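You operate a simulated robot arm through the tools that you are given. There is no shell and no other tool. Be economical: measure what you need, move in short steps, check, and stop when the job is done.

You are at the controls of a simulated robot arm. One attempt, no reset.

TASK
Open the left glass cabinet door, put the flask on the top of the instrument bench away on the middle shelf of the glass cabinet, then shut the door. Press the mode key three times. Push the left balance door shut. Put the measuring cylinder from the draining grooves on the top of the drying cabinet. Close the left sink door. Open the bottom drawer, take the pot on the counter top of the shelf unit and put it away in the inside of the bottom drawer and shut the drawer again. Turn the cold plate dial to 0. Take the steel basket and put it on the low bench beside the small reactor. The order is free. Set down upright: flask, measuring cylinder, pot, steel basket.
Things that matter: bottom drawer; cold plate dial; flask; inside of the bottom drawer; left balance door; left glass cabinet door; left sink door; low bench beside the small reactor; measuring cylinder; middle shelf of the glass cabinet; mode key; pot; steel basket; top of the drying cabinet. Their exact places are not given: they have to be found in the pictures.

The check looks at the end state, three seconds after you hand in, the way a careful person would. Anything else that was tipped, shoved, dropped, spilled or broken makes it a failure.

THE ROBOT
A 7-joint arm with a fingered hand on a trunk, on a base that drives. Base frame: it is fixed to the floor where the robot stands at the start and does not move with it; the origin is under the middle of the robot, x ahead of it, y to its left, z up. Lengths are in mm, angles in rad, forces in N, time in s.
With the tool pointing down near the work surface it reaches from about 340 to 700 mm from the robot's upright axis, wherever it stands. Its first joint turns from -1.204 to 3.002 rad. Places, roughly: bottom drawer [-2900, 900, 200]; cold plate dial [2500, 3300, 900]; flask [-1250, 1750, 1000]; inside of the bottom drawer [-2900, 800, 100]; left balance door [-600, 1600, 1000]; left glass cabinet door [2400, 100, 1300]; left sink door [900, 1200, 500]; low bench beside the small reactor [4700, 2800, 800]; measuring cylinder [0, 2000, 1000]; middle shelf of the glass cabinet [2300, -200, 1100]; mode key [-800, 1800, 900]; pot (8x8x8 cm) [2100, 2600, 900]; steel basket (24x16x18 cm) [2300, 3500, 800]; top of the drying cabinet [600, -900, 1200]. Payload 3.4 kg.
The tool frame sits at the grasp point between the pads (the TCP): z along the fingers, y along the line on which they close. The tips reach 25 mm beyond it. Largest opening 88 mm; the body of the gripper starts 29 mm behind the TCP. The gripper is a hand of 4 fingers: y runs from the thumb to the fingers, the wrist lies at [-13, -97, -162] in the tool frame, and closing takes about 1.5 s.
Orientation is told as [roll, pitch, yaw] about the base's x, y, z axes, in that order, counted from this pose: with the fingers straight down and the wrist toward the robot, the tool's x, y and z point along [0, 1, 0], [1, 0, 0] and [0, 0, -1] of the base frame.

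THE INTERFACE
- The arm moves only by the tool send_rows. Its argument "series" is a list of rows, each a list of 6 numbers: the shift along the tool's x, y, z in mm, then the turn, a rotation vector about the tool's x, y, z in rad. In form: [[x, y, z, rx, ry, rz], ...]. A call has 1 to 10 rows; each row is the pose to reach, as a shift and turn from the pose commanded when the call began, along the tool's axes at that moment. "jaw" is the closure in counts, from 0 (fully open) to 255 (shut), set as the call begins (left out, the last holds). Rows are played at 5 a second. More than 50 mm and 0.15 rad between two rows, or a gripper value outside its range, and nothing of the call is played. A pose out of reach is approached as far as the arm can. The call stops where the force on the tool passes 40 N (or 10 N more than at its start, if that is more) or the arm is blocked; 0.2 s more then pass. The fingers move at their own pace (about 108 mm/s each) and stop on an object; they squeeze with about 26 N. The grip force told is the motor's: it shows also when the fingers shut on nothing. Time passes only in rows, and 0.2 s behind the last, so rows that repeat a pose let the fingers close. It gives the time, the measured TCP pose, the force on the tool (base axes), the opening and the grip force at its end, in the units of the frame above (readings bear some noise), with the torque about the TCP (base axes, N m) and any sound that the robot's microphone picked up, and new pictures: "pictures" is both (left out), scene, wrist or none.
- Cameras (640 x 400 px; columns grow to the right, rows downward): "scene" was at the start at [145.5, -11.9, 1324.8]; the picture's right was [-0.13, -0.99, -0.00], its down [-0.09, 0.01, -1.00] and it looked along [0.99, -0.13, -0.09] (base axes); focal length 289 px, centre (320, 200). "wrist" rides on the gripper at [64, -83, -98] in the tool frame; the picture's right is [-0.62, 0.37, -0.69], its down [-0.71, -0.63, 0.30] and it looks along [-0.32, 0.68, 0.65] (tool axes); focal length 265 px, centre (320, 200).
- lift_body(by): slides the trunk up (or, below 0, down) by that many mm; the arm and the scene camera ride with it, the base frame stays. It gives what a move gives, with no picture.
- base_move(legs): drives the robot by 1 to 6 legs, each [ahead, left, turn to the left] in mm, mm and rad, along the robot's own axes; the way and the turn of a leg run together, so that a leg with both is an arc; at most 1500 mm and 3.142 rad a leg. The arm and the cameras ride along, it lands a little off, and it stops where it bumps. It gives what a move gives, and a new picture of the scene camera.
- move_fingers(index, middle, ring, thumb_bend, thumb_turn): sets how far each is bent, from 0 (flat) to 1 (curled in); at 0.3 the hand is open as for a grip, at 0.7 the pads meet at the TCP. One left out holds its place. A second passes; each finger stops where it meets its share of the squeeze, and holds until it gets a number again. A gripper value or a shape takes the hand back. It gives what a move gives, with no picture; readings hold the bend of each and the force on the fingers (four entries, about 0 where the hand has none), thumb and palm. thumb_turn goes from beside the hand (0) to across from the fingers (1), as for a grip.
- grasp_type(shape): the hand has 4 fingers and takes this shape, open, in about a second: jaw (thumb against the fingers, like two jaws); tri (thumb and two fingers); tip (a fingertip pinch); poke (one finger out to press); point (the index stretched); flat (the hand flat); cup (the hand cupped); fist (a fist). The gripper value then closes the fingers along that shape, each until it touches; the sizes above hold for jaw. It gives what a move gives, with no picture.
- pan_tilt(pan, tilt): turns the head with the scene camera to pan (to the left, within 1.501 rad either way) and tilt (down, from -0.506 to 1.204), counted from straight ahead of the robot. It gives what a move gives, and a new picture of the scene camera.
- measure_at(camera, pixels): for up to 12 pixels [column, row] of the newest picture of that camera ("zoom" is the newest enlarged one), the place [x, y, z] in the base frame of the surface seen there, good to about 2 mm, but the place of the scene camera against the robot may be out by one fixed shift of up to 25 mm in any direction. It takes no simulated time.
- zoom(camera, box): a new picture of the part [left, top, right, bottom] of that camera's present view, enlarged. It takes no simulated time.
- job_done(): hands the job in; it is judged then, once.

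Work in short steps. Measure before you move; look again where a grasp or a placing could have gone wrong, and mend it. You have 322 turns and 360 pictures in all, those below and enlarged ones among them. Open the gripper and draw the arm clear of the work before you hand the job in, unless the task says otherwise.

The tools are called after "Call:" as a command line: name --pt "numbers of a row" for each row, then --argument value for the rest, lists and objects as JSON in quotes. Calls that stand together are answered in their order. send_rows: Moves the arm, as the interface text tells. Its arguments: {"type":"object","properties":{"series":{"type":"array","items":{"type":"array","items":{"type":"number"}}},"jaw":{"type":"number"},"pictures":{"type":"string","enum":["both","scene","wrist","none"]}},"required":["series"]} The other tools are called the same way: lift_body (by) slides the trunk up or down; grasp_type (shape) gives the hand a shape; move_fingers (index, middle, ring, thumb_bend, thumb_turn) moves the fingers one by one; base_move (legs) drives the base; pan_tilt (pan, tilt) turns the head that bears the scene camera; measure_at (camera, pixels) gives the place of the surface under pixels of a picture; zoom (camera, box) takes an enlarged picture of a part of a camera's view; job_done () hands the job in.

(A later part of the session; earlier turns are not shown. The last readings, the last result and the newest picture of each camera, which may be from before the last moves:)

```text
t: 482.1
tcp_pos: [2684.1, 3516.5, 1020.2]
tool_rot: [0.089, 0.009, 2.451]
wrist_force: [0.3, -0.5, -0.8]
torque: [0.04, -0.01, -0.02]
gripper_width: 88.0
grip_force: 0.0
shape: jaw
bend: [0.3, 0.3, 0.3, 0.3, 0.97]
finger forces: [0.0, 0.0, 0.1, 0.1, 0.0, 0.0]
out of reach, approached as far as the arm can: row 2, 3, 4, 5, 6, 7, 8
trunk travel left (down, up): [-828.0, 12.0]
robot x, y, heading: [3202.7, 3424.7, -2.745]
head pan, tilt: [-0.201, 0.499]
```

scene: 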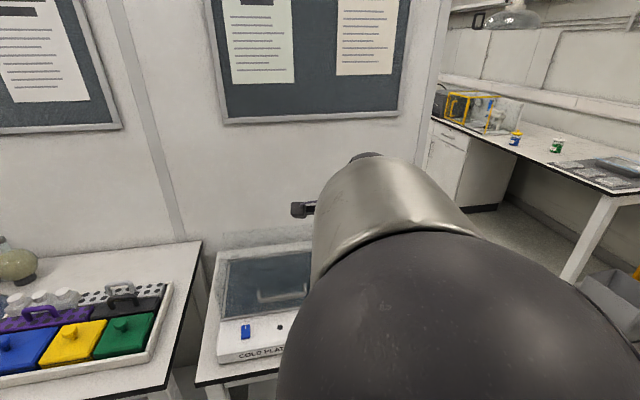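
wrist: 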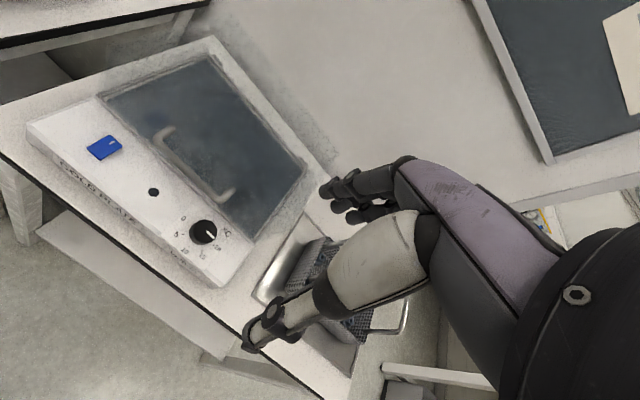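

The arm couldn't hold position in that turn. Look at where things are before moving on.

Call:
send_rows --pt "0 0 0 0 0 0" --pictures "both"

```text
t: 482.5
tcp_pos: [2685.4, 3515.2, 1020.4]
tool_rot: [0.089, 0.01, 2.453]
wrist_force: [0.0, 0.5, -0.2]
torque: [-0.03, 0.02, -0.04]
gripper_width: 87.8
grip_force: 0.1
shape: jaw
bend: [0.3, 0.3, 0.3, 0.3, 0.97]
finger forces: [0.0, 0.0, 0.0, 0.0, 0.0, 0.0]
trunk travel left (down, up): [-828.0, 12.0]
robot x, y, heading: [3207.8, 3421.9, -2.746]
head pan, tilt: [-0.201, 0.499]
```

scene: 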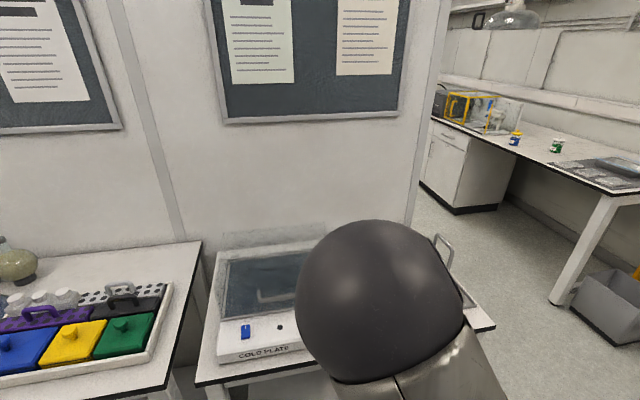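
wrist: 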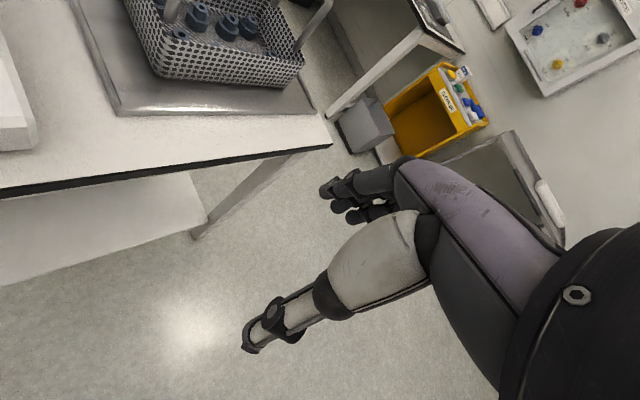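

Move it back to the previous pose.

Call:
send_rows --pt "22 -13 -25 0 0 -0.135" --pt "44 -25 -50 0 0 -0.27" --pt "66 -38 -75 0 0 -0.405" --pt "88 -50 -100 0 -0.04 -0.54" --pt "110 -63 -125 0 -0.06 -0.675" --pt "133 -76 -150 0 -0.08 -0.81" --pt "155 -88 -165 0 -0.089 -0.945" --pt "177 -101 -175 0 -0.089 -1.08" --pictures "wrist"

Call:
zoom --camera "wrist" --box '[60, 80, 300, 280]'

```text
t: 484.3
tcp_pos: [2672.4, 3319.2, 1219.2]
tool_rot: [-0.049, -0.038, -2.708]
wrist_force: [0.2, -0.6, 1.3]
torque: [0.01, 0.01, 0.03]
gripper_width: 87.7
grip_force: 0.0
shape: jaw
bend: [0.3, 0.3, 0.3, 0.3, 0.97]
finger forces: [0.0, 0.0, 0.0, 0.0, 0.1, 0.1]
trunk travel left (down, up): [-828.0, 12.0]
robot x, y, heading: [3205.6, 3424.0, -2.746]
head pan, tilt: [-0.201, 0.499]
```

wrist: 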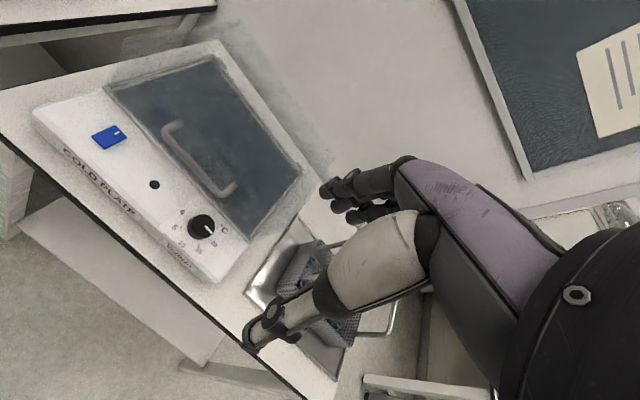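

```text
2.00 times, centred on (180, 180) of wrist
```

zoom: 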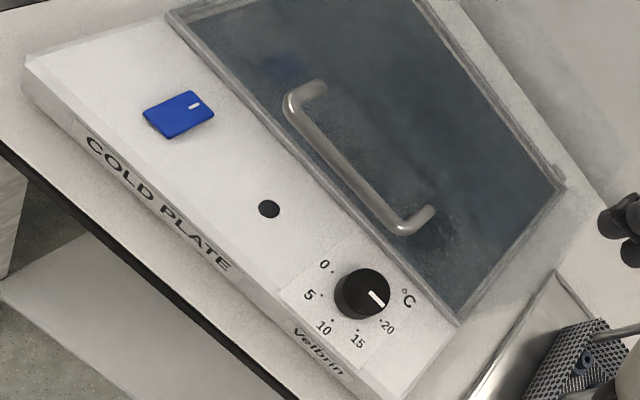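

Call:
measure_at --camera "zoom" --pixels '[[295, 100], [330, 155], [370, 205], [400, 228], [425, 212], [310, 85], [360, 290], [450, 250], [240, 120]]'

```text
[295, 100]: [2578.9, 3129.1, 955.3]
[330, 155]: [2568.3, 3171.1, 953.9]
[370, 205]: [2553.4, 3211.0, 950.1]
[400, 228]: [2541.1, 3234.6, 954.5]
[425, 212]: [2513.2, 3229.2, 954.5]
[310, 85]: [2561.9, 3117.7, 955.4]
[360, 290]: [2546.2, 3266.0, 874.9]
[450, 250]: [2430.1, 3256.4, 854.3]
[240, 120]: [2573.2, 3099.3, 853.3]
```

The lid's front handle sits close to the dial at z≈955, so I'll pinch the knob with index and thumb only and turn it in short strokes. First drive ahead, level the hand and set the trunk lower.

Call:
base_move --legs '[[120, 0, 0]]'

Call:
lift_body --by -150

Call:
move_fingers --index 0.4 --middle 1.0 --ring 1.0 --thumb_bend 0.4 --thumb_turn 1.0

Call:
send_rows --pt "0 0 0 0.038 0.049 0.038" --pt "0 0 0 0.038 0.049 0.038" --pictures "wrist"

```text
t: 485.6
tcp_pos: [2555.9, 3275.2, 1216.8]
tool_rot: [-0.05, -0.034, -2.718]
wrist_force: [0.6, -0.5, 0.2]
torque: [-0.03, 0.0, -0.03]
gripper_width: 87.7
grip_force: 0.0
shape: jaw
bend: [0.3, 0.3, 0.3, 0.3, 0.97]
finger forces: [0.1, 0.0, 0.1, 0.0, 0.1, 0.0]
trunk travel left (down, up): [-828.0, 12.0]
robot x, y, heading: [3088.1, 3373.4, -2.744]
head pan, tilt: [-0.201, 0.499]
```

scene: 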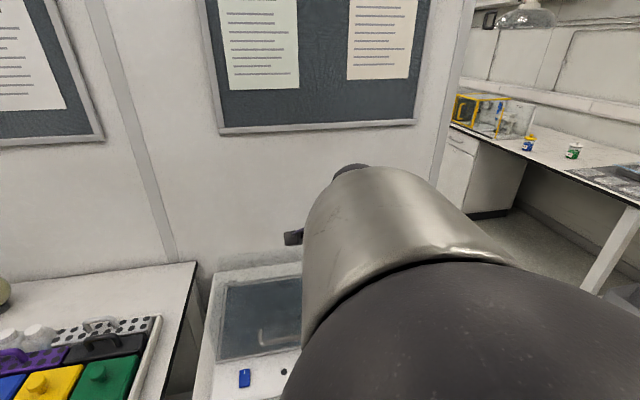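

```text
t: 487.3
tcp_pos: [2555.8, 3275.0, 1066.7]
tool_rot: [-0.05, -0.032, -2.719]
wrist_force: [0.3, -0.3, 0.3]
torque: [0.01, 0.03, -0.01]
gripper_width: 87.7
grip_force: 0.1
shape: jaw
bend: [0.3, 0.3, 0.3, 0.3, 0.97]
finger forces: [0.1, 0.1, 0.1, 0.0, 0.1, 0.0]
trunk travel left (down, up): [-678.0, 162.0]
robot x, y, heading: [3090.3, 3371.4, -2.746]
head pan, tilt: [-0.201, 0.499]
```

```text
t: 488.3
tcp_pos: [2555.0, 3275.1, 1066.9]
tool_rot: [-0.05, -0.032, -2.719]
wrist_force: [-0.2, -0.7, -0.3]
torque: [-0.01, 0.01, -0.02]
gripper_width: 64.2
grip_force: 0.0
shape: fingers
bend: [0.4, 1.0, 1.0, 0.4, 0.99]
finger forces: [0.0, 0.0, 0.1, 0.0, 0.0, 0.0]
trunk travel left (down, up): [-678.0, 162.0]
robot x, y, heading: [3089.3, 3373.6, -2.746]
head pan, tilt: [-0.201, 0.499]
```

```text
t: 488.9
tcp_pos: [2556.1, 3277.0, 1070.2]
tool_rot: [0.014, 0.001, -2.76]
wrist_force: [0.7, -0.7, 0.3]
torque: [0.0, -0.02, 0.0]
gripper_width: 63.8
grip_force: 0.0
shape: fingers
bend: [0.4, 1.0, 1.0, 0.4, 0.99]
finger forces: [0.0, 0.0, 0.1, 0.1, 0.1, 0.0]
trunk travel left (down, up): [-678.0, 162.0]
robot x, y, heading: [3094.3, 3374.5, -2.747]
head pan, tilt: [-0.201, 0.499]
```

wrist: 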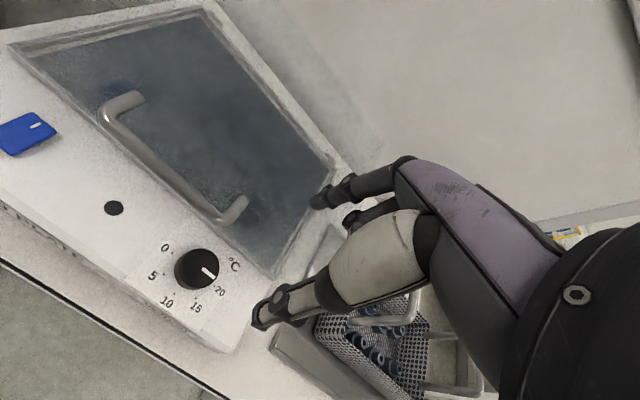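

Call:
measure_at --camera "wrist" --pixels '[[258, 322], [270, 312], [316, 203], [324, 196], [197, 268], [208, 275], [215, 245]]'

Call:
send_rows --pt "0 0 0 -0.007 -0.007 -0.12" --pt "0 0 0 0 -0.014 -0.24" --pt "0 0 0 0 -0.014 -0.36" --pt "0 0 0 0 -0.014 -0.36" --pictures "none"

```text
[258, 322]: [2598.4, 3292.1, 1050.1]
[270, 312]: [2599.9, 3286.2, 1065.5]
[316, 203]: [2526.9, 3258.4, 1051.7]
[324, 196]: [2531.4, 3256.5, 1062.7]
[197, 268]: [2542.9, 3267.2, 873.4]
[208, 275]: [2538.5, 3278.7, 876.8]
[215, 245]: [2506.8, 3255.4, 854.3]
```

```text
t: 489.9
tcp_pos: [2554.7, 3276.1, 1065.8]
tool_rot: [-0.015, 0.007, -2.395]
wrist_force: [0.5, -0.9, 0.4]
torque: [0.0, 0.0, -0.01]
gripper_width: 64.1
grip_force: 0.0
shape: fingers
bend: [0.4, 1.0, 1.0, 0.4, 0.99]
finger forces: [0.0, 0.0, 0.0, 0.0, 0.0, 0.1]
trunk travel left (down, up): [-678.0, 162.0]
robot x, y, heading: [3092.1, 3375.2, -2.744]
head pan, tilt: [-0.201, 0.499]
```

Narrow the index a little, centre over the knob, and descend to z≈955 to check clearance to the lid handle.

Call:
move_fingers --index 0.5 --thumb_bend 0.45

Call:
send_rows --pt "-5 13 20 0 0 0" --pt "-5 13 50 0 0.015 0" --pt "-5 13 80 0 0.015 0" --pt "-5 13 110 0 0.015 0" --pt "-5 13 110 0 0.015 0" --pictures "wrist"

Call:
measure_at --camera "wrist" --pixels '[[200, 250], [310, 205], [316, 200], [262, 318], [240, 120], [270, 150], [230, 270]]'

```text
t: 490.9
tcp_pos: [2555.5, 3275.0, 1066.9]
tool_rot: [-0.014, 0.007, -2.396]
wrist_force: [-0.3, 0.9, 0.3]
torque: [0.02, 0.0, 0.0]
gripper_width: 47.6
grip_force: 0.0
shape: fingers
bend: [0.5, 1.0, 1.0, 0.45, 0.99]
finger forces: [0.0, 0.0, 0.0, 0.1, 0.0, 0.0]
trunk travel left (down, up): [-678.0, 162.0]
robot x, y, heading: [3094.0, 3376.6, -2.741]
head pan, tilt: [-0.201, 0.499]
```

```text
t: 492.1
tcp_pos: [2539.1, 3277.7, 966.6]
tool_rot: [0.035, -0.023, -2.418]
wrist_force: [0.4, -0.5, 0.1]
torque: [0.0, -0.03, 0.02]
gripper_width: 47.5
grip_force: 0.1
shape: fingers
bend: [0.5, 1.0, 1.0, 0.45, 0.99]
finger forces: [0.0, 0.0, 0.0, 0.1, 0.0, 0.1]
trunk travel left (down, up): [-678.0, 162.0]
robot x, y, heading: [3096.1, 3373.2, -2.743]
head pan, tilt: [-0.201, 0.499]
```

wrist: 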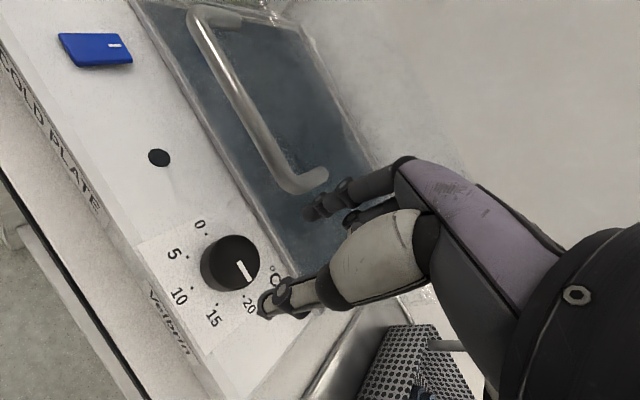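

```text
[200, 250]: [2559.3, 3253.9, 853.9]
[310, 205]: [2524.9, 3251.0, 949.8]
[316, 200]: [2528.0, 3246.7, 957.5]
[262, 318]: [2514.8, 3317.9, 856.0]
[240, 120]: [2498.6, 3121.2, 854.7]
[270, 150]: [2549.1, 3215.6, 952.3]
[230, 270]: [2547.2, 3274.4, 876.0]
```

The index would come too near the handle stem in this orientation. Rotate clockwise and test how far the wrist goes at this height.

Call:
send_rows --pt "0 0 -10 0.01 -0.017 0.11" --pt "0 0 -10 0.023 -0.035 0.22" --pt "0 0 -10 0.023 -0.035 0.33" --pictures "none"

Call:
send_rows --pt "0 0 0 0 0 0.12" --pt "0 0 0 0 0 0.24" --pt "0 0 0 0 0 0.36" --pt "0 0 0 0 0 0.48" --pictures "wrist"

```text
t: 492.9
tcp_pos: [2539.1, 3279.9, 967.8]
tool_rot: [-0.007, 0.024, -2.754]
wrist_force: [-0.4, 0.0, -0.6]
torque: [0.0, 0.01, 0.01]
gripper_width: 47.3
grip_force: 0.1
shape: fingers
bend: [0.5, 1.0, 1.0, 0.45, 0.99]
finger forces: [0.0, 0.0, 0.0, 0.0, 0.1, 0.0]
trunk travel left (down, up): [-678.0, 162.0]
robot x, y, heading: [3091.5, 3370.2, -2.745]
head pan, tilt: [-0.201, 0.499]
```

```text
t: 493.9
tcp_pos: [2526.5, 3342.7, 948.3]
tool_rot: [0.024, 0.002, 3.085]
wrist_force: [-0.1, 0.7, -0.1]
torque: [0.03, -0.03, 0.0]
gripper_width: 47.1
grip_force: 0.0
shape: fingers
bend: [0.5, 1.0, 1.0, 0.45, 0.99]
finger forces: [0.0, 0.2, 0.1, 0.0, 0.0, 0.0]
out of reach, approached as far as the arm can: row 2, 3, 4
trunk travel left (down, up): [-678.0, 162.0]
robot x, y, heading: [3091.0, 3375.8, -2.737]
head pan, tilt: [-0.201, 0.499]
```

wrist: 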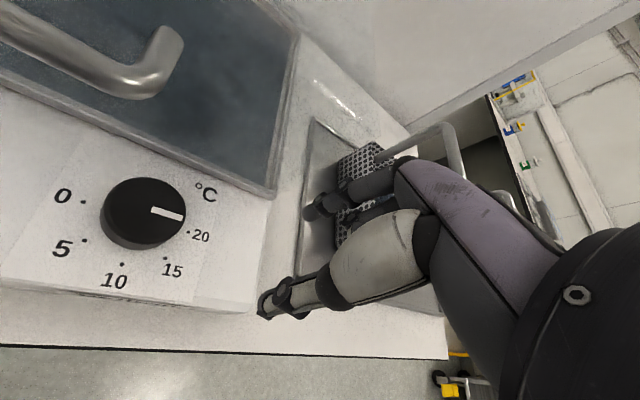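

Wrist turning is limited there. Alternative: use one fingertip (index) pressed against the knob's side and sweep it round the front – by friction. Restore the yaw, shape the hand, and go to the start point beside the knob.

Call:
send_rows --pt "7 -5 -15 0 0 -0.12" --pt "13 -9 -15 0 -0.012 -0.24" --pt "20 -14 -15 0 -0.024 -0.36" --pt "26 -18 -15 -0.002 -0.024 -0.453" --pt "26 -18 -15 -0.002 -0.024 -0.453" --pictures "none"

Call:
move_fingers --index 0.65 --middle 1.0 --ring 1.0 --thumb_bend 0.15 --thumb_turn 1.0

Call:
send_rows --pt "0 0 0 0 0 0" --pictures "wrist"

```text
t: 495.1
tcp_pos: [2546.2, 3312.1, 957.3]
tool_rot: [-0.062, 0.024, -2.751]
wrist_force: [0.0, 0.2, 0.6]
torque: [0.0, -0.01, 0.0]
gripper_width: 47.4
grip_force: 0.1
shape: fingers
bend: [0.5, 1.0, 1.0, 0.45, 0.99]
finger forces: [0.0, 0.1, 0.0, 0.0, 0.0, 0.0]
trunk travel left (down, up): [-678.0, 162.0]
robot x, y, heading: [3092.3, 3371.4, -2.746]
head pan, tilt: [-0.201, 0.499]
```

```text
t: 496.1
tcp_pos: [2547.0, 3312.8, 955.9]
tool_rot: [-0.064, 0.026, -2.756]
wrist_force: [-0.4, 0.6, 0.5]
torque: [0.0, 0.02, 0.02]
gripper_width: 57.1
grip_force: 0.1
shape: fingers
bend: [0.65, 1.0, 1.0, 0.15, 0.96]
finger forces: [0.0, 0.1, 0.0, 0.0, 0.0, 0.1]
trunk travel left (down, up): [-678.0, 162.0]
robot x, y, heading: [3094.3, 3371.4, -2.743]
head pan, tilt: [-0.201, 0.499]
```

```text
t: 496.5
tcp_pos: [2546.5, 3313.6, 955.7]
tool_rot: [-0.061, 0.029, -2.756]
wrist_force: [-0.2, 0.2, -0.7]
torque: [0.0, 0.02, -0.02]
gripper_width: 57.2
grip_force: 0.1
shape: fingers
bend: [0.65, 1.0, 1.0, 0.15, 0.96]
finger forces: [0.1, 0.1, 0.1, 0.0, 0.1, 0.0]
trunk travel left (down, up): [-678.0, 162.0]
robot x, y, heading: [3092.8, 3373.4, -2.745]
head pan, tilt: [-0.201, 0.499]
```

wrist: 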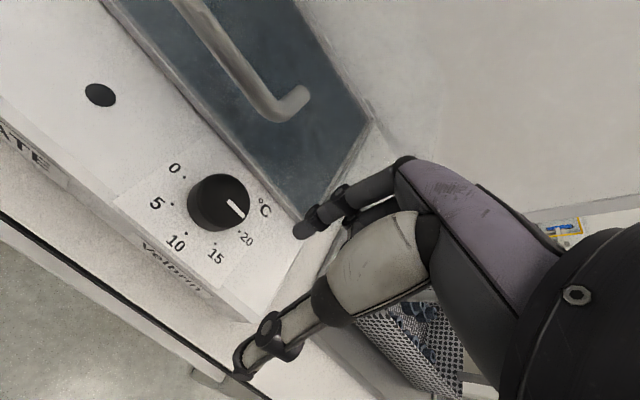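

Call:
measure_at --camera "wrist" --pixels '[[300, 233], [306, 226], [218, 200], [195, 208], [240, 185], [222, 178]]'

Call:
send_rows --pt "0 0 0 -0.029 0.061 0.01" --pt "0 0 0 -0.029 0.061 0.01" --pictures "none"

```text
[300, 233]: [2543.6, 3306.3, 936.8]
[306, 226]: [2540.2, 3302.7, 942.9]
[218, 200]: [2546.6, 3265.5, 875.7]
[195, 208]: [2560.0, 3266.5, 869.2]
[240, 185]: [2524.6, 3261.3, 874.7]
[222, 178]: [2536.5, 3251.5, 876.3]
```

```text
t: 497.1
tcp_pos: [2546.7, 3312.1, 955.0]
tool_rot: [-0.004, -0.001, -2.761]
wrist_force: [0.3, -0.5, 0.3]
torque: [0.0, 0.0, -0.01]
gripper_width: 56.9
grip_force: 0.0
shape: fingers
bend: [0.65, 1.0, 1.0, 0.15, 0.96]
finger forces: [0.0, 0.0, 0.0, 0.0, 0.1, 0.0]
trunk travel left (down, up): [-678.0, 162.0]
robot x, y, heading: [3095.1, 3372.2, -2.749]
head pan, tilt: [-0.201, 0.499]
```

Descend beside the knob and press inward at its +v side.

Call:
send_rows --pt "0 0 30 0 0 0" --pt "0 0 55 0 0 0" --pt "0 0 71 0 0 0" --pt "6 1.2 71 0 0 0" --pt "11.3 2.7 71 0 0 0" --pictures "none"

```text
t: 498.3
tcp_pos: [2548.5, 3303.8, 885.7]
tool_rot: [-0.005, -0.002, -2.767]
wrist_force: [-2.8, 8.5, 0.0]
torque: [0.06, 0.01, -0.12]
gripper_width: 55.5
grip_force: 4.0
shape: fingers
bend: [0.66, 1.0, 1.0, 0.15, 0.96]
finger forces: [8.2, 0.0, 0.0, 0.1, 0.0, 0.0]
trunk travel left (down, up): [-678.0, 162.0]
robot x, y, heading: [3089.7, 3371.7, -2.748]
head pan, tilt: [-0.201, 0.499]
```

Contact (8.5 N). Sweep clockwise around the front to −45°, then pull off and look.

Call:
send_rows --pt "2.5 -6 0 0 0 0" --pt "6.4 -11 0 0 0 0" --pt "11.4 -14.9 0 0 0 0" --pt "17.4 -17.4 0 0 0 0" --pt "23.7 -18.2 0 0 0 0" --pt "30 -17.4 0 0 0 0" --pt "36 -14.9 0 0 0 0" --pt "41 -11 0 0 0 0" --pt "52 -25 0 0 0 0" --pictures "wrist"

```text
t: 500.3
tcp_pos: [2593.0, 3261.0, 885.0]
tool_rot: [-0.003, -0.002, -2.762]
wrist_force: [0.7, -0.8, -1.1]
torque: [0.0, 0.01, -0.01]
gripper_width: 56.8
grip_force: 0.0
shape: fingers
bend: [0.65, 1.0, 1.0, 0.15, 0.96]
finger forces: [0.0, 0.0, 0.1, 0.0, 0.0, 0.0]
trunk travel left (down, up): [-678.0, 162.0]
robot x, y, heading: [3091.9, 3374.0, -2.741]
head pan, tilt: [-0.201, 0.499]
```

wrist: 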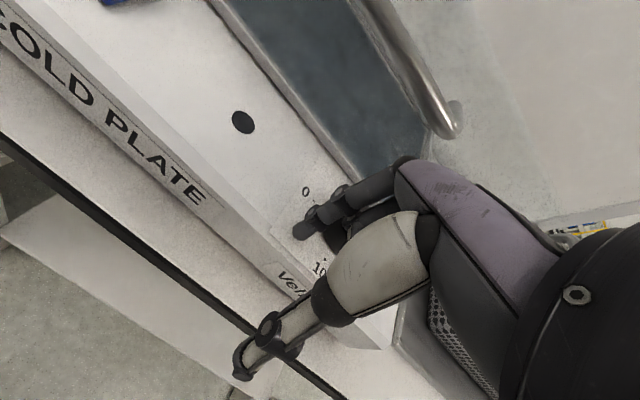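

Return around the front to the start point and look at the pointer.

Call:
send_rows --pt "0 -14 0 0 0 0" --pt "-32 -14 0 0 0 0" --pt "-64 -14 0 0 0 0" --pt "-66 20 0 0 0 0" --pt "-66 20 0 0 0 0" --pictures "wrist"

```text
t: 501.5
tcp_pos: [2550.1, 3315.5, 886.1]
tool_rot: [-0.003, -0.004, -2.766]
wrist_force: [-0.6, 0.2, -0.2]
torque: [0.02, 0.01, -0.03]
gripper_width: 56.6
grip_force: 0.1
shape: fingers
bend: [0.65, 1.0, 1.0, 0.15, 0.96]
finger forces: [0.0, 0.1, 0.0, 0.0, 0.0, 0.0]
trunk travel left (down, up): [-678.0, 162.0]
robot x, y, heading: [3091.5, 3372.1, -2.743]
head pan, tilt: [-0.201, 0.499]
```

wrist: 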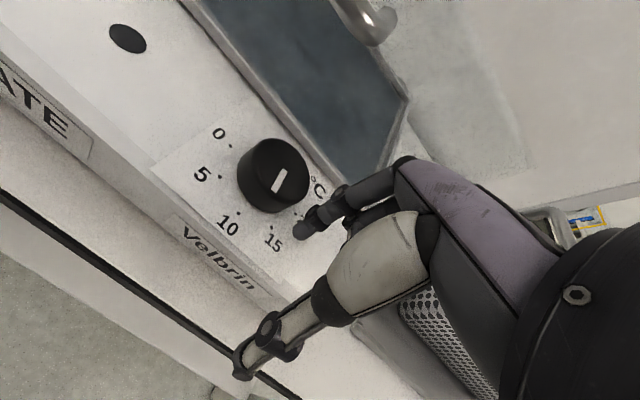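

Works: pointer went from 20 to about 14. A second, slightly firmer stroke.

Call:
send_rows --pt "14.7 7.4 0 0 0 0" --pt "17 1.9 0 0 0 0" --pt "20.6 -2.9 0 0 0 0" --pt "25.4 -6.5 0 0 0 0" --pt "30.9 -8.8 0 0 0 0" --pt "36.9 -9.6 0 0 0 0" --pt "42.9 -8.8 0 0 0 0" --pt "48.4 -6.5 0 0 0 0" --pt "53.2 -2.9 0 0 0 0" --pt "64 -16 0 0 0 0" --pictures "none"

Call:
send_rows --pt "0 -16 0 0 0 0" --pt "-32 -16 0 0 0 0" --pt "-64 -16 0 0 0 0" --pt "-64 18 0 0 0 0" --pt "-64 18 0 0 0 0" --pictures "wrist"

```text
t: 503.7
tcp_pos: [2587.5, 3261.5, 885.1]
tool_rot: [-0.002, -0.003, -2.762]
wrist_force: [-0.4, 0.4, 1.0]
torque: [0.01, 0.05, 0.02]
gripper_width: 56.6
grip_force: 0.1
shape: fingers
bend: [0.65, 1.0, 1.0, 0.15, 0.96]
finger forces: [0.0, 0.1, 0.1, 0.0, 0.0, 0.1]
trunk travel left (down, up): [-678.0, 162.0]
robot x, y, heading: [3094.8, 3376.8, -2.747]
head pan, tilt: [-0.201, 0.499]
```

```text
t: 504.9
tcp_pos: [2546.7, 3314.2, 886.9]
tool_rot: [-0.001, -0.002, -2.761]
wrist_force: [-0.6, 1.0, -0.6]
torque: [-0.01, 0.0, -0.03]
gripper_width: 57.0
grip_force: 0.0
shape: fingers
bend: [0.65, 1.0, 1.0, 0.15, 0.96]
finger forces: [0.0, 0.1, 0.0, 0.1, 0.0, 0.1]
trunk travel left (down, up): [-678.0, 162.0]
robot x, y, heading: [3089.1, 3375.6, -2.744]
head pan, tilt: [-0.201, 0.499]
```

wrist: 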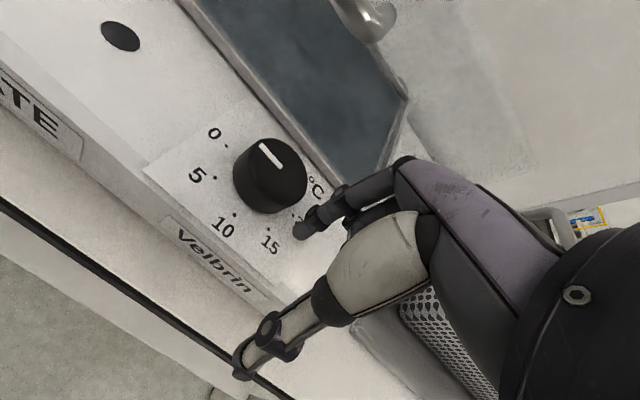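

Call:
zoom --camera "wrist" --box '[190, 110, 330, 260]'

Call:
measure_at --camera "zoom" --pixels '[[288, 118], [325, 180], [300, 145], [330, 160], [255, 150], [400, 190], [340, 100], [340, 240], [188, 138], [164, 225]]'

```text
2.67 times, centred on (260, 185) of wrist
```

zoom: 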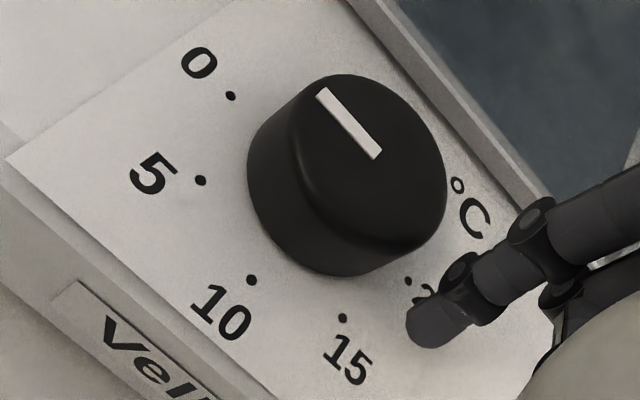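

```text
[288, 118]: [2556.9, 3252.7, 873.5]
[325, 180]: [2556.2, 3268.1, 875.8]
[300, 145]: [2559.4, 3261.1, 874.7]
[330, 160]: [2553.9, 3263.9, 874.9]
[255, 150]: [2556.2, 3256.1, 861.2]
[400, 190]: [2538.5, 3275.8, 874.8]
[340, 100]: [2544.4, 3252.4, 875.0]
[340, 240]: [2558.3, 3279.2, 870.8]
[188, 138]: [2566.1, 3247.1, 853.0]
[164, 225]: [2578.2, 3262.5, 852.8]
```

Pointer is now a few degrees past 0. Nudge it back ~5° counter-clockwise with a small contact stroke at the front, then look.

Call:
send_rows --pt "0 -36 0 0 0 0" --pt "39 -36 0 0 0 0" --pt "39 -20 0 0 0 0" --pt "39 -14.5 0 0 0 0" --pt "37.5 -14 0 0 0 0" --pt "36.3 -14 0 0 0 0" --pt "36.3 -36 0 0 0 0" --pt "0 -36 0 0 0 0" --pt "0 0 0 0 0 0" --pictures "none"

Call:
zoom --camera "wrist" --box '[190, 110, 330, 260]'

```text
t: 506.9
tcp_pos: [2545.4, 3313.7, 885.0]
tool_rot: [-0.003, -0.002, -2.762]
wrist_force: [0.1, 0.0, 0.3]
torque: [0.04, -0.02, -0.01]
gripper_width: 56.9
grip_force: 0.1
shape: fingers
bend: [0.65, 1.0, 1.0, 0.15, 0.96]
finger forces: [0.0, 0.1, 0.0, 0.0, 0.0, 0.1]
trunk travel left (down, up): [-678.0, 162.0]
robot x, y, heading: [3092.0, 3374.2, -2.745]
head pan, tilt: [-0.201, 0.499]
```

```text
2.67 times, centred on (260, 185) of wrist
```

zoom: 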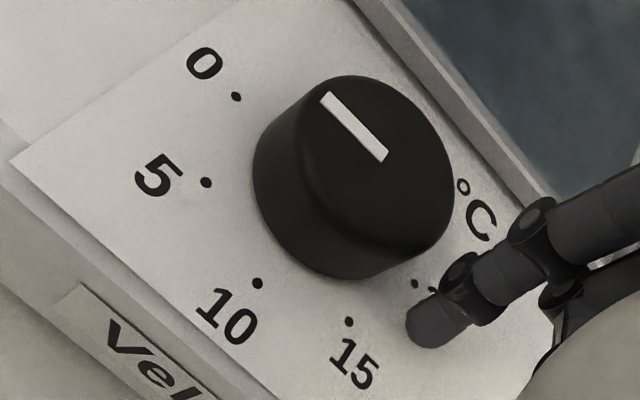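

The pointer is on 0. Raise the hand and look at the basket.

Call:
lift_body --by 155

Call:
pan_tilt --pan -0.6 --tilt 0.6

```text
t: 508.7
tcp_pos: [2546.7, 3314.5, 1039.8]
tool_rot: [-0.003, -0.002, -2.764]
wrist_force: [0.3, 0.2, 0.4]
torque: [0.01, 0.01, -0.03]
gripper_width: 57.1
grip_force: 0.1
shape: fingers
bend: [0.65, 1.0, 1.0, 0.15, 0.96]
finger forces: [0.0, 0.0, 0.1, 0.0, 0.1, 0.0]
trunk travel left (down, up): [-833.0, 7.0]
robot x, y, heading: [3094.9, 3374.5, -2.742]
head pan, tilt: [-0.201, 0.499]
```

```text
t: 509.6
tcp_pos: [2547.8, 3313.2, 1039.9]
tool_rot: [-0.001, -0.001, -2.761]
wrist_force: [0.5, -0.6, 0.4]
torque: [-0.01, -0.01, 0.03]
gripper_width: 57.1
grip_force: 0.0
shape: fingers
bend: [0.65, 1.0, 1.0, 0.15, 0.96]
finger forces: [0.1, 0.1, 0.0, 0.0, 0.1, 0.0]
trunk travel left (down, up): [-833.0, 7.0]
robot x, y, heading: [3091.9, 3372.5, -2.748]
head pan, tilt: [-0.6, 0.6]
```

scene: 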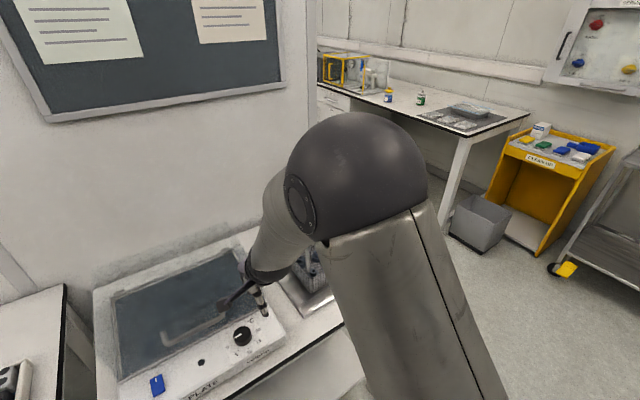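

Call:
grasp_type --shape "jaw"

Call:
base_move --legs '[[-120, -340, 0]]'

Call:
send_rows --pt "0 0 -60 0 0 0" --pt "0 0 -100 0 0 0" --pictures "wrist"

```text
t: 510.5
tcp_pos: [2548.3, 3314.4, 1039.1]
tool_rot: [-0.001, -0.002, -2.762]
wrist_force: [0.1, 0.8, -0.2]
torque: [0.02, 0.01, 0.02]
gripper_width: 87.7
grip_force: 0.1
shape: jaw
bend: [0.3, 0.3, 0.3, 0.3, 0.97]
finger forces: [0.1, 0.0, 0.0, 0.0, 0.1, 0.0]
trunk travel left (down, up): [-833.0, 7.0]
robot x, y, heading: [3091.4, 3378.8, -2.745]
head pan, tilt: [-0.6, 0.6]
```

```text
t: 512.8
tcp_pos: [2526.2, 3668.7, 1039.8]
tool_rot: [-0.002, -0.003, -2.76]
wrist_force: [-0.3, -0.1, 0.0]
torque: [0.01, 0.01, 0.01]
gripper_width: 87.8
grip_force: 0.1
shape: jaw
bend: [0.3, 0.3, 0.3, 0.3, 0.97]
finger forces: [0.1, 0.0, 0.1, 0.0, 0.0, 0.1]
trunk travel left (down, up): [-833.0, 7.0]
robot x, y, heading: [3069.3, 3728.7, -2.742]
head pan, tilt: [-0.6, 0.6]
```

scene: 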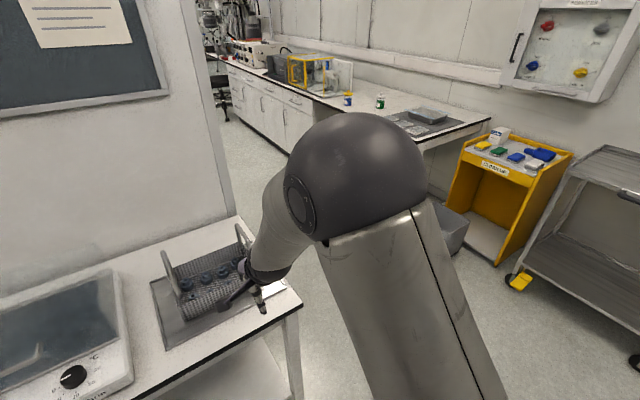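

```text
refused: row 1 steps farther than a row can; nothing moved
```

Call:
zoom --camera "scene" --box '[130, 200, 310, 360]'

Call:
measure_at --camera "zoom" --pixels '[[150, 180], [110, 190], [125, 255], [185, 330], [400, 85], [375, 100], [250, 250], [160, 225], [320, 180], [210, 330], [350, 290], [85, 300]]'

```text
2.50 times, centred on (220, 280) of scene
```

zoom: 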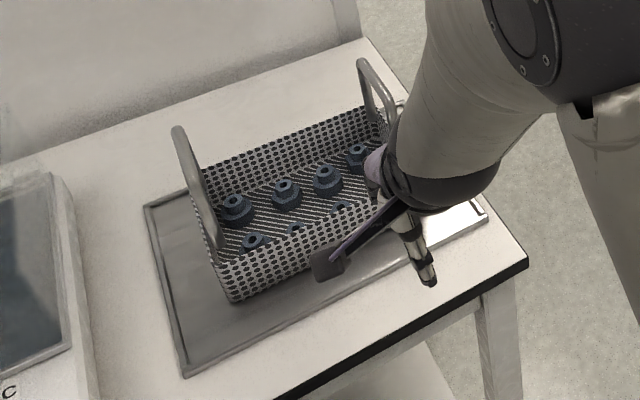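

```text
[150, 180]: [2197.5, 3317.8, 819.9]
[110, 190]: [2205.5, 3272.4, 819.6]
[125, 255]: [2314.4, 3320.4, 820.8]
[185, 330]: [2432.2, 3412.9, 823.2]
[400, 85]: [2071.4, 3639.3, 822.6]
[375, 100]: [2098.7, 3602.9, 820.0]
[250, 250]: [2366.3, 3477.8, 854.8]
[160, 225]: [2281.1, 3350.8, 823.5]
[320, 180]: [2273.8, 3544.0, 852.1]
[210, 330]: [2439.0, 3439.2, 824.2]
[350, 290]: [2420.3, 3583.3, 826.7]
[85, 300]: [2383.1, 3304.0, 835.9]
```

Call:
send_rows --pt "40 0 -20 0 0 0" --pt "80 0 -40 0 0 0" --pictures "wrist"

```text
t: 513.4
tcp_pos: [2556.5, 3591.4, 1079.5]
tool_rot: [-0.003, -0.001, -2.761]
wrist_force: [0.0, 0.1, -0.1]
torque: [-0.01, 0.01, 0.0]
gripper_width: 88.0
grip_force: 0.1
shape: jaw
bend: [0.3, 0.3, 0.3, 0.3, 0.97]
finger forces: [0.1, 0.1, 0.1, 0.0, 0.0, 0.0]
trunk travel left (down, up): [-833.0, 7.0]
robot x, y, heading: [3071.5, 3725.1, -2.741]
head pan, tilt: [-0.6, 0.6]
```

wrist: 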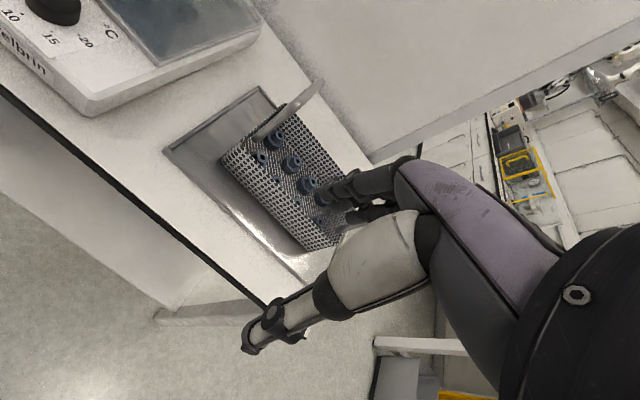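

Call:
zoom --camera "wrist" --box '[150, 70, 370, 290]'

Call:
measure_at --camera "zoom" --pixels '[[190, 180], [265, 250], [350, 320], [210, 140], [300, 95], [390, 45], [340, 110], [285, 60], [230, 220], [275, 175], [330, 300], [420, 150]]'

```text
1.82 times, centred on (260, 180) of wrist
```

zoom: 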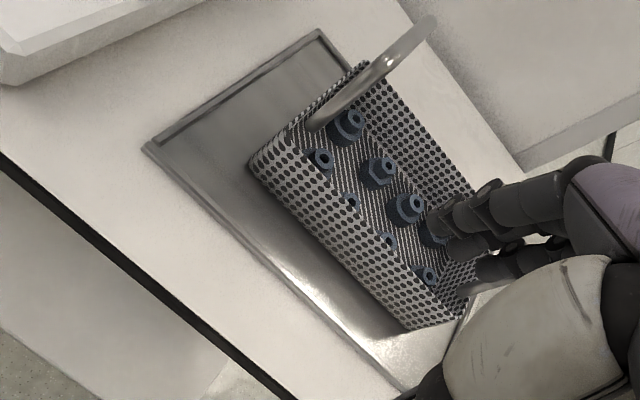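

```text
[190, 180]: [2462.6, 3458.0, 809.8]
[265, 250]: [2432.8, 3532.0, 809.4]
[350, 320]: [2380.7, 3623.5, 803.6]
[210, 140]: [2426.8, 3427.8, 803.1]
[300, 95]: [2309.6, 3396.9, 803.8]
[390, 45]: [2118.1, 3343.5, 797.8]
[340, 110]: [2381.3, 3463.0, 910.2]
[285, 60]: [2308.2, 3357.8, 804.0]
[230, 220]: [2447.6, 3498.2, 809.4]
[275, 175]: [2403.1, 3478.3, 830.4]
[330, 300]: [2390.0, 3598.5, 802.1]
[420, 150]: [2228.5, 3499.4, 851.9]
```

Call:
measure_at --camera "zoom" --pixels '[[300, 140], [335, 178], [370, 215], [400, 248], [430, 280], [455, 305], [290, 165], [350, 240], [400, 300], [345, 125], [372, 65], [330, 230]]'

```text
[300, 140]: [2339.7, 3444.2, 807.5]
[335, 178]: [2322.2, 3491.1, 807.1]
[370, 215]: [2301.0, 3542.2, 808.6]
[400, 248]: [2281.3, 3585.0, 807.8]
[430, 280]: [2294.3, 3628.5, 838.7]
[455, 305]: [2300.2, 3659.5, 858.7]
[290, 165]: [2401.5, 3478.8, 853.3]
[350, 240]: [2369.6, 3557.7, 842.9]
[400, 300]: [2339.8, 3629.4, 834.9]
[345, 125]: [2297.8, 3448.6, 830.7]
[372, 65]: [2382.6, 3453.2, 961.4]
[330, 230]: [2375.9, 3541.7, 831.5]
```

Front wall of the basket at u≈3566, centre ≈(2368,3553), wall top z≈865. I'll pinch the middle of the near long wall (thumb outside, fingers inside). Approach.

Call:
base_move --legs '[[160, -34, 0]]'

Call:
send_rows --pt "0 0 25 -0.1 0 0" --pt "0 0 55 -0.2 0 0" --pt "0 0 90 -0.2 0 0" --pt "0 0 125 -0.2 0 0" --pt "0 0 155 -0.2 0 0" --pictures "wrist"

```text
t: 514.8
tcp_pos: [2394.9, 3562.6, 1079.0]
tool_rot: [-0.002, 0.0, -2.762]
wrist_force: [-0.4, 0.2, 0.3]
torque: [-0.05, 0.0, 0.01]
gripper_width: 87.7
grip_force: 0.0
shape: jaw
bend: [0.3, 0.3, 0.3, 0.3, 0.97]
finger forces: [0.0, 0.1, 0.0, 0.1, 0.0, 0.0]
trunk travel left (down, up): [-833.0, 7.0]
robot x, y, heading: [2907.1, 3698.9, -2.748]
head pan, tilt: [-0.6, 0.6]
```

scene: 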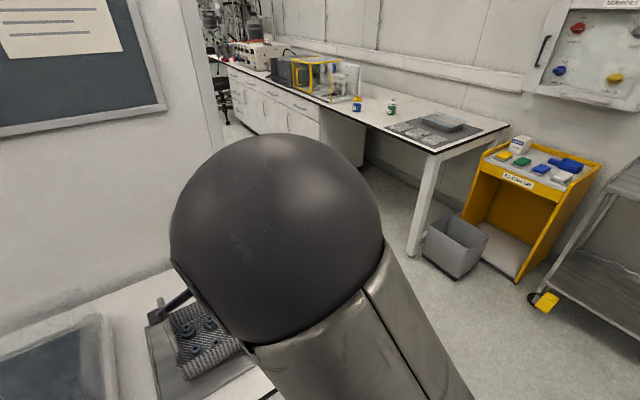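

```text
t: 516.0
tcp_pos: [2394.6, 3562.5, 920.1]
tool_rot: [-0.004, -0.203, -2.761]
wrist_force: [-0.4, 0.8, -0.2]
torque: [0.03, 0.02, -0.01]
gripper_width: 88.0
grip_force: 0.0
shape: jaw
bend: [0.3, 0.3, 0.3, 0.3, 0.97]
finger forces: [0.0, 0.1, 0.0, 0.1, 0.0, 0.0]
trunk travel left (down, up): [-833.0, 7.0]
robot x, y, heading: [2908.9, 3695.9, -2.742]
head pan, tilt: [-0.6, 0.6]
```

wrist: 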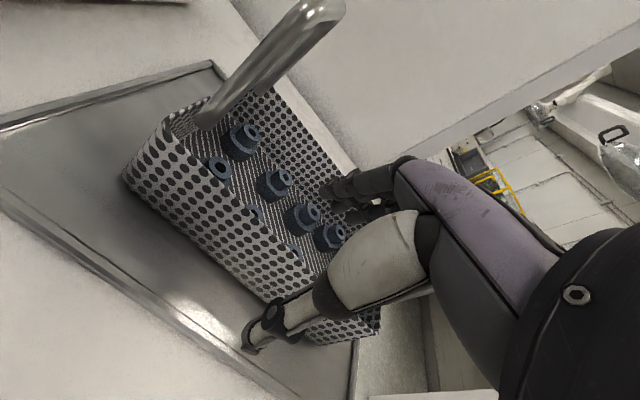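

Call:
measure_at --camera "wrist" --pixels '[[178, 148], [215, 190], [250, 228], [290, 265], [310, 285], [220, 165], [245, 185], [292, 248], [200, 200], [240, 245]]'

```text
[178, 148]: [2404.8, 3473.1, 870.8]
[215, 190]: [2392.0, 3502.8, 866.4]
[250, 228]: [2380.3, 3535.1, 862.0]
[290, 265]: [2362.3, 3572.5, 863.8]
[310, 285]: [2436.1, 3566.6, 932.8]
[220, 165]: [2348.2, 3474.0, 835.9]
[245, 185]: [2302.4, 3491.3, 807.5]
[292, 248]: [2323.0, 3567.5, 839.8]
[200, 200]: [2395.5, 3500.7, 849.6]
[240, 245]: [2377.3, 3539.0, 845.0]
```

Descend with the wall between thumb and fingers, centre, and close.

Call:
send_rows --pt "0 -4 20 0 0 0" --pt "0 -8 40 0 0 0" --pt "0 -10 51 0 0 0" --pt "0 2 53 0 0 0" --pt "0 14 56 0 0 0" --pictures "none"

Call:
send_rows --pt "0 0 0 0 0 0" --pt "0 0 0 0 0 0" --pt "0 0 0 0 0 0" --pt "0 0 0 0 0 0" --pt "0 0 0 0 0 0" --pt "0 0 0 0 0 0" --pt "0 0 0 0 0 0" --jaw 255 --pictures "wrist"

```text
t: 517.2
tcp_pos: [2369.2, 3553.9, 869.9]
tool_rot: [-0.001, -0.201, -2.764]
wrist_force: [-0.6, 0.1, -0.1]
torque: [0.02, 0.01, -0.03]
gripper_width: 88.1
grip_force: 0.1
shape: jaw
bend: [0.3, 0.3, 0.3, 0.3, 0.97]
finger forces: [0.0, 0.0, 0.0, 0.0, 0.1, 0.1]
trunk travel left (down, up): [-833.0, 7.0]
robot x, y, heading: [2911.2, 3700.5, -2.746]
head pan, tilt: [-0.6, 0.6]
```

```text
t: 518.8
tcp_pos: [2370.5, 3553.5, 870.1]
tool_rot: [-0.003, -0.201, -2.764]
wrist_force: [0.9, -0.2, 1.5]
torque: [0.05, -0.08, 0.09]
gripper_width: 0.3
grip_force: 26.0
shape: jaw
bend: [0.7, 0.7, 0.7, 0.72, 1.0]
finger forces: [12.9, 6.5, 3.3, 0.0, 24.0, 0.0]
trunk travel left (down, up): [-833.0, 7.0]
robot x, y, heading: [2910.0, 3698.4, -2.752]
head pan, tilt: [-0.6, 0.6]
```

wrist: 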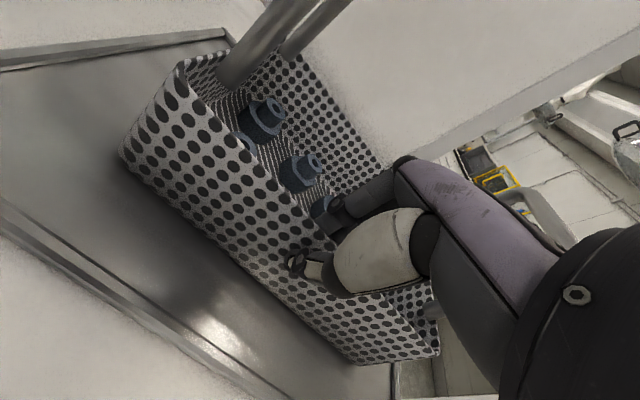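

Gripped. Lift 30 mm and inspect the tilt.

Call:
send_rows --pt "0 2 -10 0 0 0" --pt "0 4 -20 0 0 0" --pt "0 6 -30 0 0 0" --pt "0 6 -30 0 0 0" --pictures "wrist"

```text
t: 519.8
tcp_pos: [2370.3, 3553.2, 900.8]
tool_rot: [-0.002, -0.2, -2.762]
wrist_force: [-0.7, -0.7, -6.4]
torque: [0.17, -0.53, 0.03]
gripper_width: 0.0
grip_force: 25.3
shape: jaw
bend: [0.7, 0.7, 0.7, 0.72, 1.0]
finger forces: [22.0, 6.4, 3.7, 0.0, 30.9, 0.0]
trunk travel left (down, up): [-833.0, 7.0]
robot x, y, heading: [2911.1, 3699.6, -2.744]
head pan, tilt: [-0.6, 0.6]
```

wrist: 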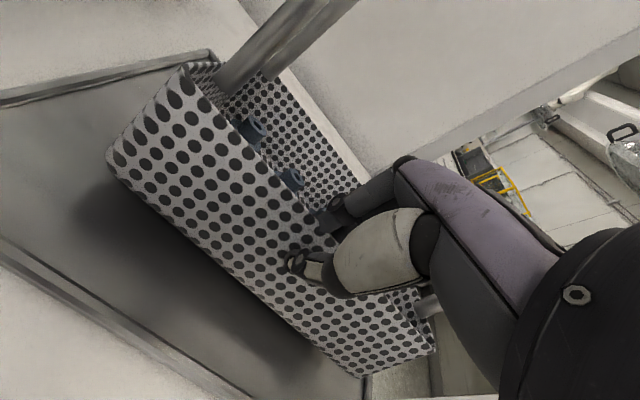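

Held (≈6.4 N), the far side droops some; lift further while rotating the hand to level the basket.

Call:
send_rows --pt "0 6 -30 0.08 0 0" --pt "0 12 -60 0.16 0 0" --pt "0 18 -90 0.24 0 0" --pt "0 24 -120 0.32 0 0" --pt "0 24 -120 0.32 0 0" --pictures "both"

```text
t: 521.0
tcp_pos: [2369.2, 3553.0, 1022.6]
tool_rot: [-0.002, 0.122, -2.762]
wrist_force: [-0.1, -0.5, -7.6]
torque: [0.09, -0.42, -0.02]
gripper_width: 0.0
grip_force: 25.8
shape: jaw
bend: [0.7, 0.7, 0.7, 0.72, 1.0]
finger forces: [20.2, 7.2, 4.4, 0.0, 28.1, 0.0]
trunk travel left (down, up): [-833.0, 7.0]
robot x, y, heading: [2912.1, 3697.7, -2.744]
head pan, tilt: [-0.6, 0.6]
```

scene: 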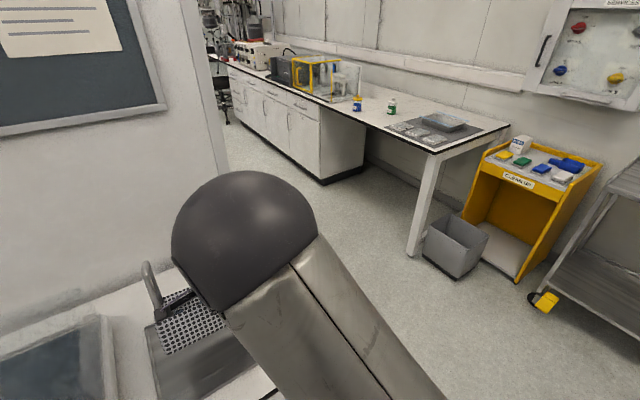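
wrist: 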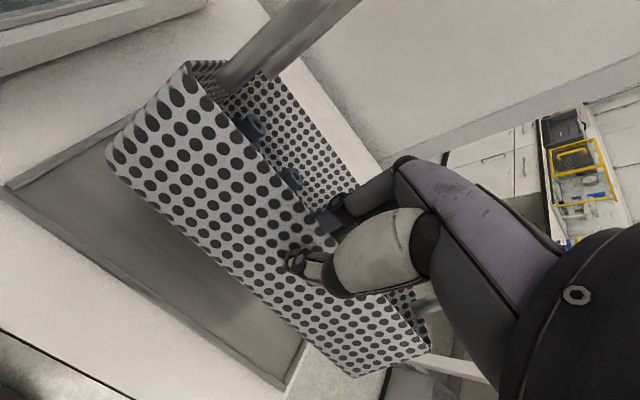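

Call:
measure_at --camera "wrist" --pixels '[[200, 90], [240, 145], [275, 185], [130, 175], [200, 240], [272, 85], [330, 140], [360, 170], [108, 160], [240, 90]]'

```text
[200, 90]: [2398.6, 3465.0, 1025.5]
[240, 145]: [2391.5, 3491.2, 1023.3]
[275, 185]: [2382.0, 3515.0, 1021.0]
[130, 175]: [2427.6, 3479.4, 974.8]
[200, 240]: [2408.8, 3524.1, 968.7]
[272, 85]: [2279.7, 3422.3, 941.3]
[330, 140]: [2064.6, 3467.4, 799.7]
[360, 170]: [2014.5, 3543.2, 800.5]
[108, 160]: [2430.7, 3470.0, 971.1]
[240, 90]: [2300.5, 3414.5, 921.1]
```

The basket droops ~28° on its far side. Rotate the hand another 0.45 rad to level it.

Call:
send_rows --pt "0 0 -5 0.11 0 0" --pt "0 0 -10 0.22 0 0" --pt "0 0 -10 0.33 0 0" --pt "0 0 -10 0.44 0 0" --pt "0 0 -10 0.44 0 0" --pictures "wrist"

Call:
measure_at --camera "wrist" --pixels '[[200, 90], [240, 145], [130, 175], [200, 240], [272, 85], [108, 160], [240, 90], [300, 110]]'

```text
t: 522.2
tcp_pos: [2369.5, 3554.1, 1034.2]
tool_rot: [-0.004, 0.562, -2.765]
wrist_force: [-0.3, -0.6, -7.4]
torque: [0.0, -0.24, -0.03]
gripper_width: 0.1
grip_force: 26.6
shape: jaw
bend: [0.7, 0.7, 0.7, 0.72, 1.0]
finger forces: [19.2, 7.3, 4.5, 0.0, 25.3, 0.0]
trunk travel left (down, up): [-833.0, 7.0]
robot x, y, heading: [2910.7, 3695.6, -2.744]
head pan, tilt: [-0.6, 0.6]
```

wrist: 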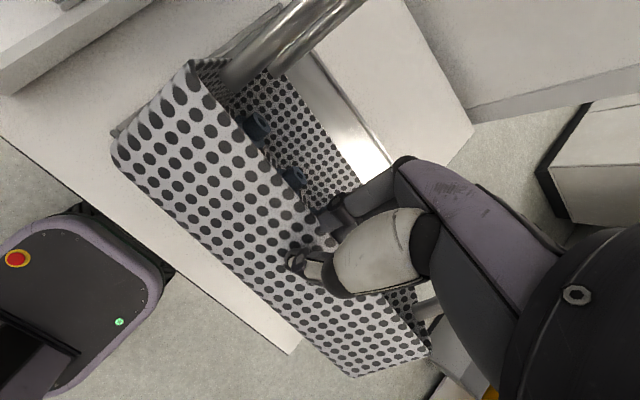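

```text
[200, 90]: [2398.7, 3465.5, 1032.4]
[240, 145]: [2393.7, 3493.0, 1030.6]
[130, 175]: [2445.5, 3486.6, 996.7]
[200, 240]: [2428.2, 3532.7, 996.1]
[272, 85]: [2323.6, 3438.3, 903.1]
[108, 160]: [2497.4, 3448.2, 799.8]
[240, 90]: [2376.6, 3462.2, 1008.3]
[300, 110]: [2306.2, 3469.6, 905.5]
```

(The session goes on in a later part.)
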